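You operate a simulated robot arm through the tools that you are given. There is no shell and no other tool. Be economical: measure what you need, move in short steps, check, and stop when the job is done.

You run a simulated robot arm. Do the job below in one go: nothing can be reset, and whatever is moved stays where it is left.

TASK
Stand the card tube from the top of the plywood table beside the large ball unit. It goes on the side that lies toward x +1.0, y +0.0 (a direction in the base frame), with about 3 cm between them.
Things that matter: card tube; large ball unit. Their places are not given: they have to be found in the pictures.

Only the result counts: the job must be done as asked and must still hold three seconds after the hand-in. Knocking over, shifting, dropping, spilling or breaking anything else fails it.

THE ROBOT
A 6-joint arm with a two-finger parallel gripper, fixed in place. Base frame: the origin is at the foot of the arm, x ahead of it, y to its left, z up; the work surface is at about z = 0. Units: mm, degrees, N and s.
With the tool pointing down near the work surface it reaches from about 140 to 580 mm from the base axis. Its first joint turns from -66.0 to 66.0 degrees. Payload 2.1 kg.
The TCP is the grasp point between the finger pads, 30 mm short of the fingertips. In the tool frame z runs along the fingers and y along their closing line. The gripper opens to 94 mm. The fingers are 28 mm wide and 10 mm thick; the gripper's body (50 by 96 mm) begins 55 mm behind the TCP.
Orientation is that of the tool frame in the base frame, as [roll, pitch, yaw] about the fixed x, y, z axes, in that order (R = Rz(yaw) Ry(pitch) Rx(roll)). With the fingers straight down and closing along the base's y, the tool's x points along the base's -x, its y along +y and its z along -z.

THE INTERFACE
- The arm moves only by the tool step_arm. Its argument "steps" is one flat list of numbers, 5 for each row, row after row: the shift along the tool's x, y, z in units of 200 mm (1.0 is 200 mm), then the turn about the tool's z in units of 180 degrees (1.0 is 180 degrees), then the opening, from 0 (shut) to 1 (fully open). In form: [x, y, z, spin, fingers, x, y, z, spin, fingers, ...]. A call has 1 to 12 rows; each row is the pose to reach, as a shift and turn from the pose commanded when the call began, along the tool's axes at that moment. A call with a number of a shift or a turn outside -1 to 1 is refused whole. Rows are played at 5 a second. More than 50 mm and 8.6 degrees between two rows, or a gripper value outside its range, and nothing of the call is played. A pose out of reach is approached as far as the arm can. The call stops where the force on the tool passes 40 N (or 10 N more than at its start, if that is more) or the arm is blocked; 0.2 s more then pass. Each finger travels about 72 mm/s and halts on what it meets, pressing with about 41 N; the grip force reading is that of the motor and also rises with nothing between the fingers. The clock runs only during rows and for 0.2 s after the last one: add rows that repeat a pose to give the fingers time. The reply holds the time, the measured pose of the TCP, the force on the tool along the base axes, the opening and the grip force, in the units named above and with some noise.
- Cameras (640 x 400 px; columns grow to the right, rows downward): "scene" is fixed at [72.4, -393.2, 476.1]; the picture's right is [0.55, -0.83, 0.00], its down [-0.53, -0.35, -0.78] and it looks along [0.65, 0.43, -0.63] (base axes); focal length 270 px, centre (320, 200). "wrist" rides on the gripper at [-37, 0, -58] in the tool frame; the picture's right is [0.00, -1.00, 0.00], its down [0.97, 0.00, -0.24] and it looks along [0.24, 0.00, 0.97] (tool axes); focal length 218 px, centre (320, 200).
- capture(camera): a new picture of that camera. No time passes.
- locate(camera, pixels): there is no depth. For up to 12 entries [column, row, z] of the newest picture of that camera ("zoom" is the newest enlarged one), the place [x, y] in the base frame at which the ray of that pixel passes the height z, good to about 3 mm. No time passes.
- inspect(camera, box): a new picture of the part [left, top, right, bottom] of that camera's present view, enlarged. No time passes.
- finish_job(): hands the job in; it is judged then, once.

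Keep the steps short. Do not move on a guess: measure, check each grasp and each placing, and mend mistakes. In all there are 60 turns and 26 pictures (those below and enlarged ones count). Leave the gripper open and the arm clear of the work at the hand-in unless told otherwise, and finish with a single line.

The tools are called after "Request:" as name(argument=value, ...) on one line, values as JSON. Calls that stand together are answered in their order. step_arm: Moves the arm, as the interface text tells. Its arguments: {"type":"object","properties":{"steps":{"type":"array","items":{"type":"number"}}},"required":["steps"]} The other tools are called the same way: capture (camera) takes a picture; locate (camera, pixels) gives the place at which the rays of pixels pass given heights; inspect (camera, box) takes an enlarged picture of a part of a camera's view; finish_job () hands the job in.

At the start:

```text
clock: 0.0
ee_pos: [310.1, -164.1, 307.9]
ee_rot: [180.0, 0.3, -180.0]
wrist_force: [0.0, -0.2, -0.8]
width: 94.1
gripper_force: 0.0
```

scene: 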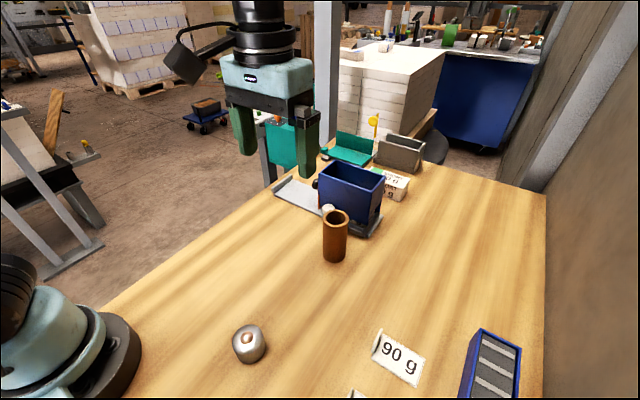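
wrist: 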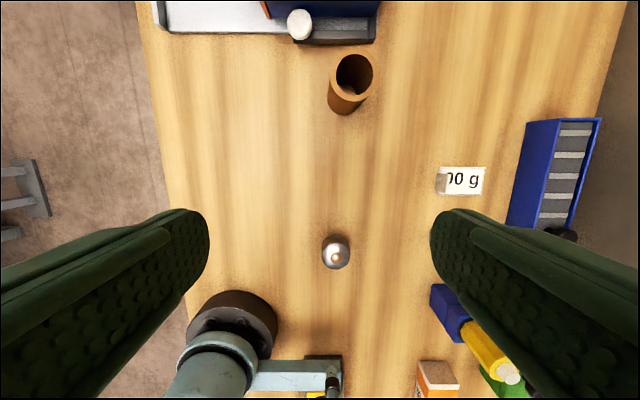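

I see a brown tube at scene (335,235) and a silver ball unit at (249,343). I'll enlarge both to check what they are and whether there is a second ball unit.

Request:
inspect(camera="scene", box=[200, 180, 440, 400])

Request:
inspect(camera="wrist", box=[200, 0, 520, 300])

Request:
locate(camera="wrist", pixels=[[345, 106, 0], [355, 74, 100], [355, 74, 80], [336, 252, 25], [322, 252, 10], [350, 252, 10], [336, 268, 0], [335, 236, 20]])

Request:
locate(camera="scene", pixels=[[334, 262, 0], [335, 217, 100], [335, 217, 80], [249, 338, 25], [249, 363, 0], [232, 347, 10], [267, 347, 10]])

```text
1.82 times, centred on (320, 290) of scene
```

zoom: 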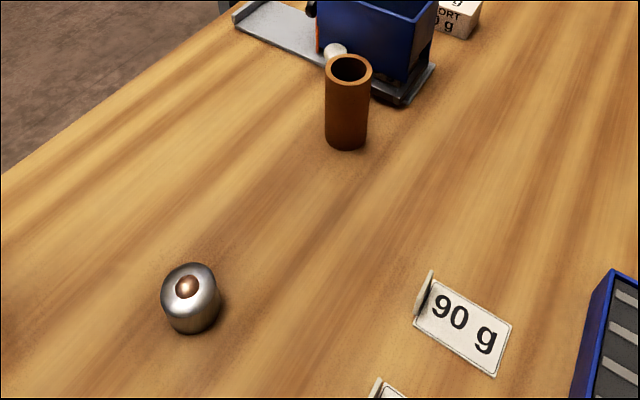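

```text
1.33 times, centred on (360, 150) of wrist
```

zoom: 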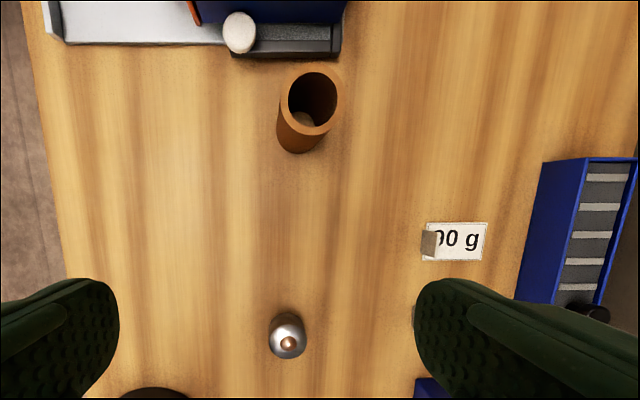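

```text
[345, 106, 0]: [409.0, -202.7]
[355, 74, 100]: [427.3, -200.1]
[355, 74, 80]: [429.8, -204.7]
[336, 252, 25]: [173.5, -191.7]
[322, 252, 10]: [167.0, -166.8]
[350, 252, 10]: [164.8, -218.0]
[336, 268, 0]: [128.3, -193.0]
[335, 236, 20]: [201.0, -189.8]
```

```text
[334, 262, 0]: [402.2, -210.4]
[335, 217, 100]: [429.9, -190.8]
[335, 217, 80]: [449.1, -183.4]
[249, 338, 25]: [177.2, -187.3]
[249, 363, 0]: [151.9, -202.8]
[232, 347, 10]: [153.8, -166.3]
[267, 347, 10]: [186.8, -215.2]
```

The tube stands near (415,-203), and the ball unit is near (170,-191). I'll move above the tube, staying high, to look down into it and see the surroundings.

Request:
step_arm(steps=[-0.2, -0.06, 0, 0, 1, -0.4, -0.12, 0, 0, 1, -0.45, -0.18, 0, 0, 1, -0.45, -0.18, 0, 0, 1])

Request:
capture(camera="wrist")

Request:
capture(camera="scene")

```text
clock: 1.0
ee_pos: [400.5, -199.5, 309.2]
ee_rot: [-180.0, 0.2, -180.0]
wrist_force: [0.9, -0.1, 0.3]
width: 94.2
gripper_force: 0.0
```

```text
21 pictures are left
```

wrist: 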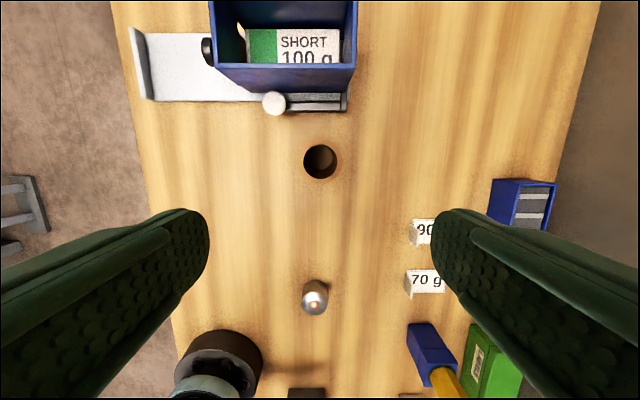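

```text
20 pictures are left
```

scene: 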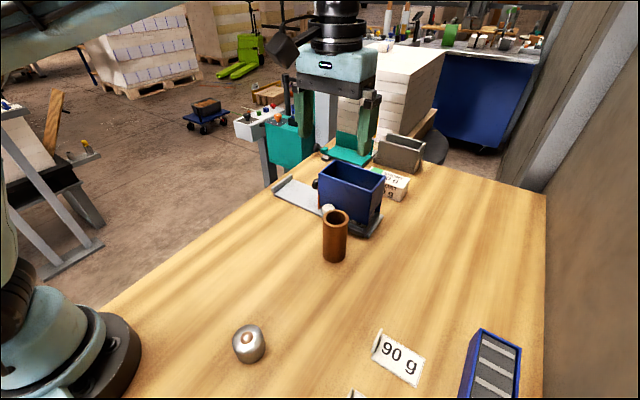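

Now I'm looking nearly straight down the tube at (320,162). I'll enlarge the tube and the ball unit.

Request:
inspect(camera="wrist", box=[280, 80, 408, 200])

Request:
inspect(camera="wrist", box=[260, 250, 388, 330])

```text
3.33 times, centred on (344, 140) of wrist
```

zoom: 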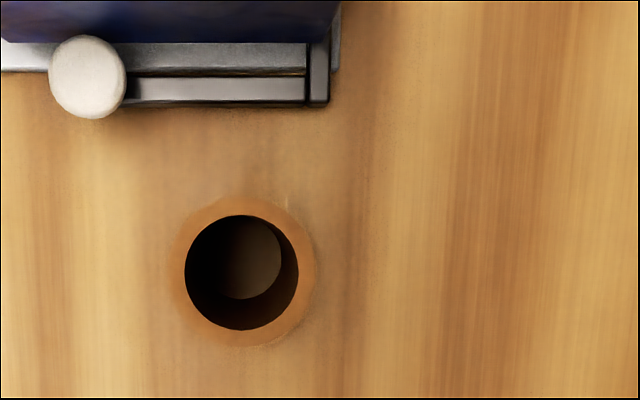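

```text
5.00 times, centred on (324, 290) of wrist
```

zoom: 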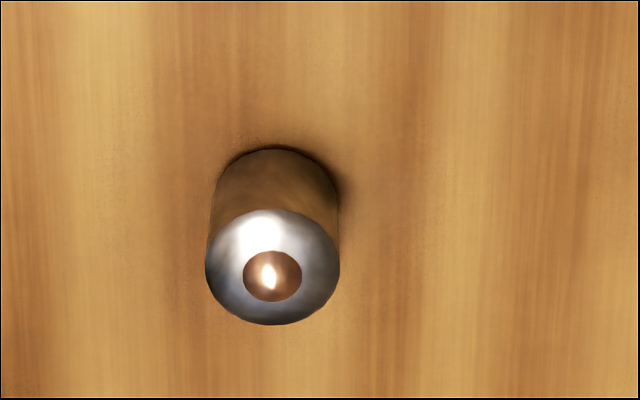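

The tube is empty and open, with table visible through it. I'll triangulate the tube's rim and base and the ball unit from both cameras.

Request:
locate(camera="wrist", pixels=[[320.9, 161.6, 80], [320.9, 161.6, 100], [320.3, 157.4, 0], [314.4, 305, 30], [314.4, 305, 40], [314.4, 305, 50], [315, 279.4, 0], [299.6, 182.7, 100], [342.5, 161.6, 100], [299.6, 161.6, 100], [302, 292, 0], [328, 292, 0]])

Request:
locate(camera="scene", pixels=[[334.5, 262.5, 0], [336, 217, 80], [336, 217, 90], [336, 217, 100], [246.9, 337.3, 30], [246.9, 337.3, 40], [246.9, 337.3, 50], [250, 363.5, 0], [322.5, 218, 90], [348.7, 218, 90]])

```text
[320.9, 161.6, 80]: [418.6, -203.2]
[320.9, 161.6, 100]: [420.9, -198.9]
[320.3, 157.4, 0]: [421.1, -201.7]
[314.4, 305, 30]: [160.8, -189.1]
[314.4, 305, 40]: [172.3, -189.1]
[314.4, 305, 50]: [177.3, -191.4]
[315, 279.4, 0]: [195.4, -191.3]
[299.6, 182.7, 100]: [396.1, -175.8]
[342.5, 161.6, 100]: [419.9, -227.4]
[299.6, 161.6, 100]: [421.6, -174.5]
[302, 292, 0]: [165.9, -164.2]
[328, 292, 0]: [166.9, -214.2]
```

```text
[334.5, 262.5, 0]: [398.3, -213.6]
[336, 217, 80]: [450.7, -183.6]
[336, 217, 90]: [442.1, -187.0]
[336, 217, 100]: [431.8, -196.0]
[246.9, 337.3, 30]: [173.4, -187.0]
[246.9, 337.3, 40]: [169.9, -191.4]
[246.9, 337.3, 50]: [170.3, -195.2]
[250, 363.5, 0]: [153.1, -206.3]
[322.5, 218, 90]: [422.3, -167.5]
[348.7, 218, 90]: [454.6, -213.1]
```

The tube centre is about (420,-201), with an outer diameter of about 53 and a height of about 105. The ball unit centre is about (172,-191), with a diameter of about 50. I'll line up over the tube and go down part way to z≈170, fingers open, then check.

Request:
step_arm(steps=[-0.1, -0.005, 0.0, 0, 1, -0.1, -0.005, 0.2, 0, 1, -0.1, -0.005, 0.4, 0, 1, -0.1, -0.005, 0.6, 0, 1, -0.1, -0.005, 0.7, 0, 1, -0.1, -0.005, 0.7, 0, 1])

Request:
capture(camera="wrist")

Request:
capture(camera="scene")

```text
clock: 2.4
ee_pos: [421.5, -200.2, 167.4]
ee_rot: [-180.0, 0.2, -180.0]
wrist_force: [-0.1, -0.1, 0.2]
width: 94.0
gripper_force: 0.0
```

```text
17 pictures are left
```

wrist: 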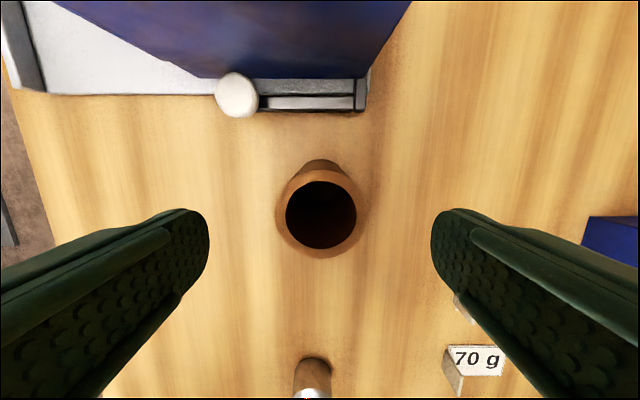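

```text
16 pictures are left
```

scene: 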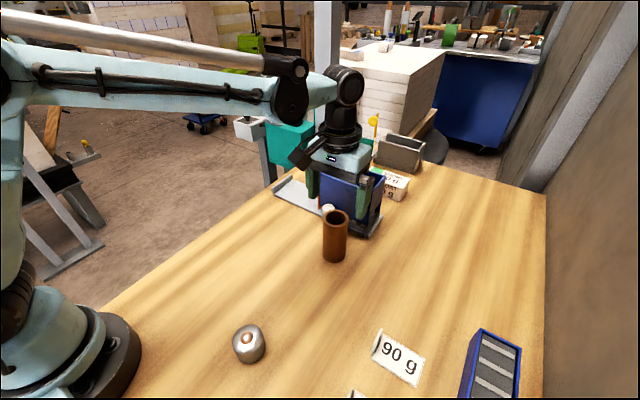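

The rim is at (320,211), centred between the fingers (gap 210–430). The bin face is well ahead of the gripper. I'll lower to z≈72.

Request:
step_arm(steps=[0, 0, 0.15, 0, 1, 0, 0, 0.3, 0, 1, 0, 0, 0.4, 0, 1, 0, 0, 0.475, 0, 1, 0, 0, 0.475, 0, 1])

Request:
capture(camera="scene")

```text
clock: 3.6
ee_pos: [417.8, -199.8, 73.1]
ee_rot: [180.0, 0.2, -179.9]
wrist_force: [0.3, 0.1, 0.3]
width: 94.0
gripper_force: 0.0
```

```text
15 pictures are left
```

scene: 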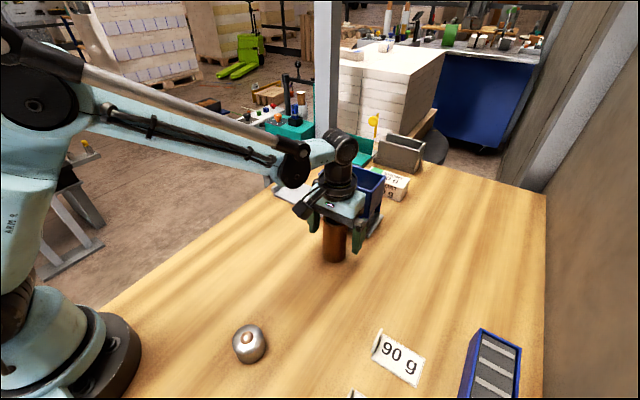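

The fingers straddle the tube with no contact force. Now I'll close on it.

Request:
step_arm(steps=[0, 0, 0, 0, 0.7, 0, 0, 0, 0, 0.5, 0, 0, 0, 0, 0.45, 0, 0, 0, 0, 0.45, 0, 0, 0, 0, 0.45])

```text
clock: 4.8
ee_pos: [420.6, -200.6, 74.2]
ee_rot: [180.0, 0.2, -179.9]
wrist_force: [-0.7, -0.5, -0.9]
width: 50.9
gripper_force: 40.9
```

The fingers stopped at 50.9 mm with 41 N, so the tube is held. I'll lift it about 60 mm straight up.

Request:
step_arm(steps=[0, 0, -0.05, 0, 0.45, 0, 0, -0.15, 0, 0.45, 0, 0, -0.3, 0, 0.45, 0, 0, -0.3, 0, 0.45])

Request:
capture(camera="scene")

```text
clock: 5.8
ee_pos: [419.4, -200.8, 133.9]
ee_rot: [-180.0, 0.1, -179.9]
wrist_force: [-0.1, 0.0, -1.3]
width: 51.0
gripper_force: 40.9
```

```text
14 pictures are left
```

scene: 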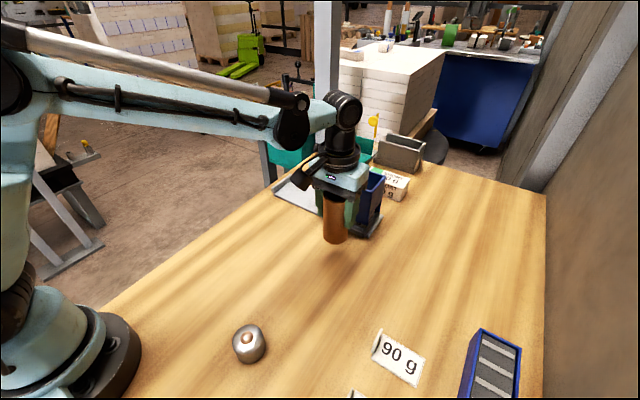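

The tube is held upright. Before carrying it, I'll refine the ball unit's position with a tight enlarged view.

Request:
inspect(camera="scene", box=[209, 320, 289, 370])

```text
8.00 times, centred on (249, 345) of scene
```

zoom: 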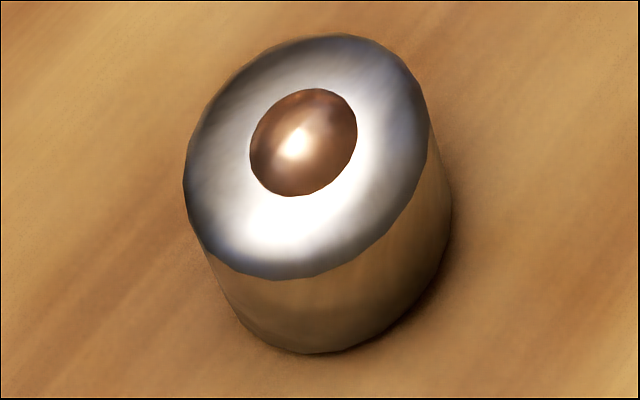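

I'll locate points on the top edge and base edge of the ball unit.

Request:
locate(camera="zoom", pixels=[[306, 157, 30], [306, 157, 36], [306, 157, 42], [183, 175, 36], [430, 135, 36], [335, 34, 36], [275, 280, 36], [305, 353, 0], [452, 215, 0], [240, 325, 0], [400, 318, 0], [445, 255, 0]])

```text
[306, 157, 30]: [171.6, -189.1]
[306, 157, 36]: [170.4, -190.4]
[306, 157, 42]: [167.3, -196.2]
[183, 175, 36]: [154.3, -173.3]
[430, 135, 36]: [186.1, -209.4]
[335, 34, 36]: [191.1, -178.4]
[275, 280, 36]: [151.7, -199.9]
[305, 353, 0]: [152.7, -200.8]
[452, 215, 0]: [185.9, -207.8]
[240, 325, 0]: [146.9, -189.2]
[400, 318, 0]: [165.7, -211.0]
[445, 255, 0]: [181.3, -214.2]
```

The ball unit's centre is (171,-191) and its radius is about 24. The tube centre should therefore go to about (250.5,-191). I'll carry it there at this height, with its bottom about 60 mm up.

Request:
step_arm(steps=[0.15, 0.01, 0, 0, 0.45, 0.3, 0.02, 0, 0, 0.45, 0.45, 0.03, 0, 0, 0.45, 0.6, 0.04, 0, 0, 0.45, 0.75, 0.05, 0, 0, 0.45, 0.845, 0.05, 0, 0, 0.45, 0.845, 0.05, 0, 0, 0.45, 0.845, 0.05, 0, 0, 0.45])

Request:
capture(camera="scene")

```text
clock: 7.6
ee_pos: [250.3, -190.9, 133.9]
ee_rot: [-180.0, 0.2, -179.8]
wrist_force: [0.1, 0.6, -1.3]
width: 51.2
gripper_force: 41.3
```

```text
12 pictures are left
```

scene: 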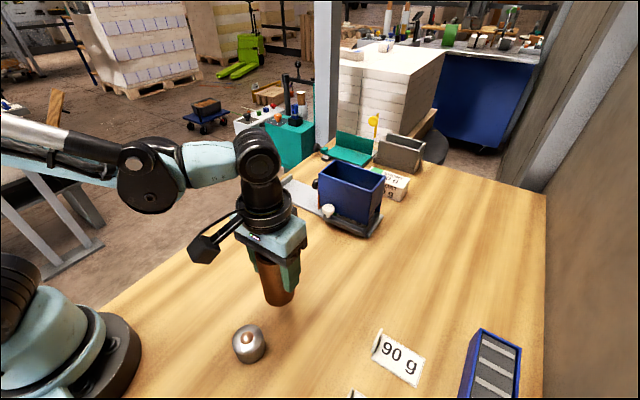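

The position reads (250.3,-190.9). I'll lower to just above the table, slowly over the last few millimetres.

Request:
step_arm(steps=[0, 0, 0.1, 0, 0.45, 0, 0, 0.2, 0, 0.45, 0, 0, 0.26, 0, 0.45, 0, 0, 0.285, 0, 0.45, 0, 0, 0.285, 0, 0.45])

Request:
inspect(camera="scene", box=[200, 240, 360, 380])

```text
clock: 8.8
ee_pos: [253.0, -190.5, 74.0]
ee_rot: [179.9, 0.2, -179.9]
wrist_force: [1.0, 0.1, -0.6]
width: 51.1
gripper_force: 41.2
```

```text
2.86 times, centred on (280, 310) of scene
```

zoom: 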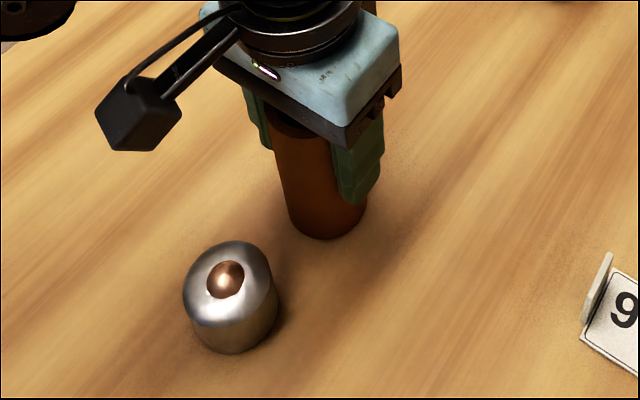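

It's almost down. I'll lower the last 3 mm in 1 mm rows, and locate base points to check the gap.

Request:
locate(camera="zoom", pixels=[[289, 215, 0], [320, 239, 0], [365, 205, 0], [300, 229, 0], [350, 230, 0], [279, 300, 0]])

Request:
step_arm(steps=[0, 0, 0.005, 0, 0.45, 0, 0, 0.01, 0, 0.45, 0, 0, 0.015, 0, 0.45, 0, 0, 0.015, 0, 0.45])

```text
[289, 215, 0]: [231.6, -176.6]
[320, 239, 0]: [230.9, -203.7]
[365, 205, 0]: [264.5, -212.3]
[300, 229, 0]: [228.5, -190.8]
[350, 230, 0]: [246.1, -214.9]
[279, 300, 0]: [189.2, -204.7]
```

```text
clock: 9.8
ee_pos: [251.6, -190.5, 73.0]
ee_rot: [179.9, 0.1, -179.8]
wrist_force: [-2.4, 4.4, 33.9]
width: 51.1
gripper_force: 41.2
```

Contact reads 34 N. The tube's near edge is at about x 226 and the ball unit's far edge at about 195, so the gap is about 3 cm. I'll ease the pressure by 1.5 mm, then open.

Request:
step_arm(steps=[0, 0, -0.005, 0, 0.45, 0, 0, -0.0075, 0, 0.45])

```text
clock: 10.4
ee_pos: [249.9, -190.9, 73.8]
ee_rot: [179.9, 0.2, -179.8]
wrist_force: [-0.3, 0.5, 0.0]
width: 50.9
gripper_force: 40.3
```

The force is about zero, so the base is just resting. I'll open the fingers.

Request:
step_arm(steps=[0, 0, 0, 0, 0.6, 0, 0, 0, 0, 0.75, 0, 0, 0, 0, 0.9, 0, 0, 0, 0, 1, 0, 0, 0, 0, 1])

Request:
capture(camera="scene")

```text
clock: 11.6
ee_pos: [250.4, -190.2, 74.4]
ee_rot: [179.9, 0.2, -180.0]
wrist_force: [-0.5, -0.1, -0.1]
width: 94.1
gripper_force: 0.0
```

```text
10 pictures are left
```

scene: 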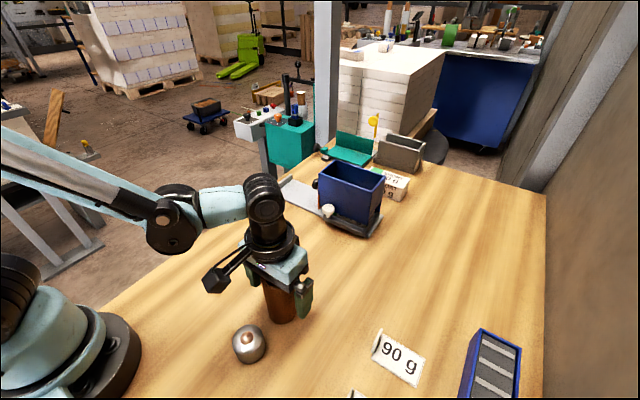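

The fingers are open and the tube is standing. I'll raise straight up by 190 mm.

Request:
step_arm(steps=[0, 0, -0.1, 0, 1, 0, 0, -0.3, 0, 1, 0, 0, -0.5, 0, 1, 0, 0, -0.7, 0, 1, 0, 0, -0.85, 0, 1, 0, 0, -0.95, 0, 1, 0, 0, -0.95, 0, 1])

Request:
capture(camera="wrist")

Request:
inspect(camera="scene", box=[200, 240, 360, 380])

```text
clock: 13.2
ee_pos: [249.8, -190.9, 264.7]
ee_rot: [-179.9, 0.2, -179.9]
wrist_force: [-0.1, 0.0, -0.1]
width: 94.0
gripper_force: 0.0
```

```text
9 pictures are left
```

wrist: 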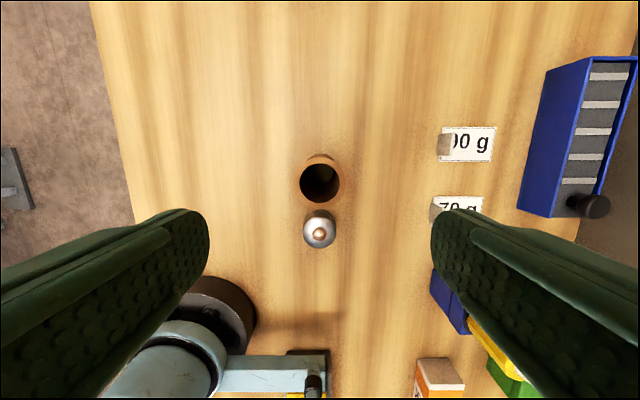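

```text
2.86 times, centred on (280, 310) of scene
```

zoom: 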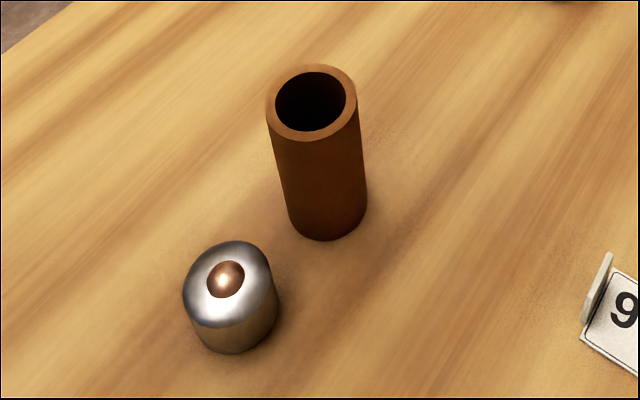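

The tube stands upright beside the untouched ball unit. I'll do a final numeric check of the far edges at table level.

Request:
locate(camera="wrist", pixels=[[320, 154, 0], [320, 182, 105], [319, 209.5, 0], [319, 232, 38]])

Request:
locate(camera="zoom", pixels=[[312, 101, 105], [289, 215, 0], [320, 240, 0], [367, 205, 0]])

```text
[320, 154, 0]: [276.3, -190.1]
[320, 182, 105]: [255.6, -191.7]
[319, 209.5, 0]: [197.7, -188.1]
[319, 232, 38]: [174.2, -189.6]
```

```text
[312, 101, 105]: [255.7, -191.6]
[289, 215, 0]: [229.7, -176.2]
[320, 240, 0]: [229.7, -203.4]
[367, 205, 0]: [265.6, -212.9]
```

The tube's near edge is at about 226–229 and the ball unit's far edge at about 195–198, so the gap is about 30 mm along +x with matching y. The gripper is open and clear, so I'm handing in.

Request:
finish_job()

```text
The job is handed in.
```

The card tube stands upright on the +x side of the large ball unit with a gap of about 3 cm, the gripper is open and clear, and the job is handed in.
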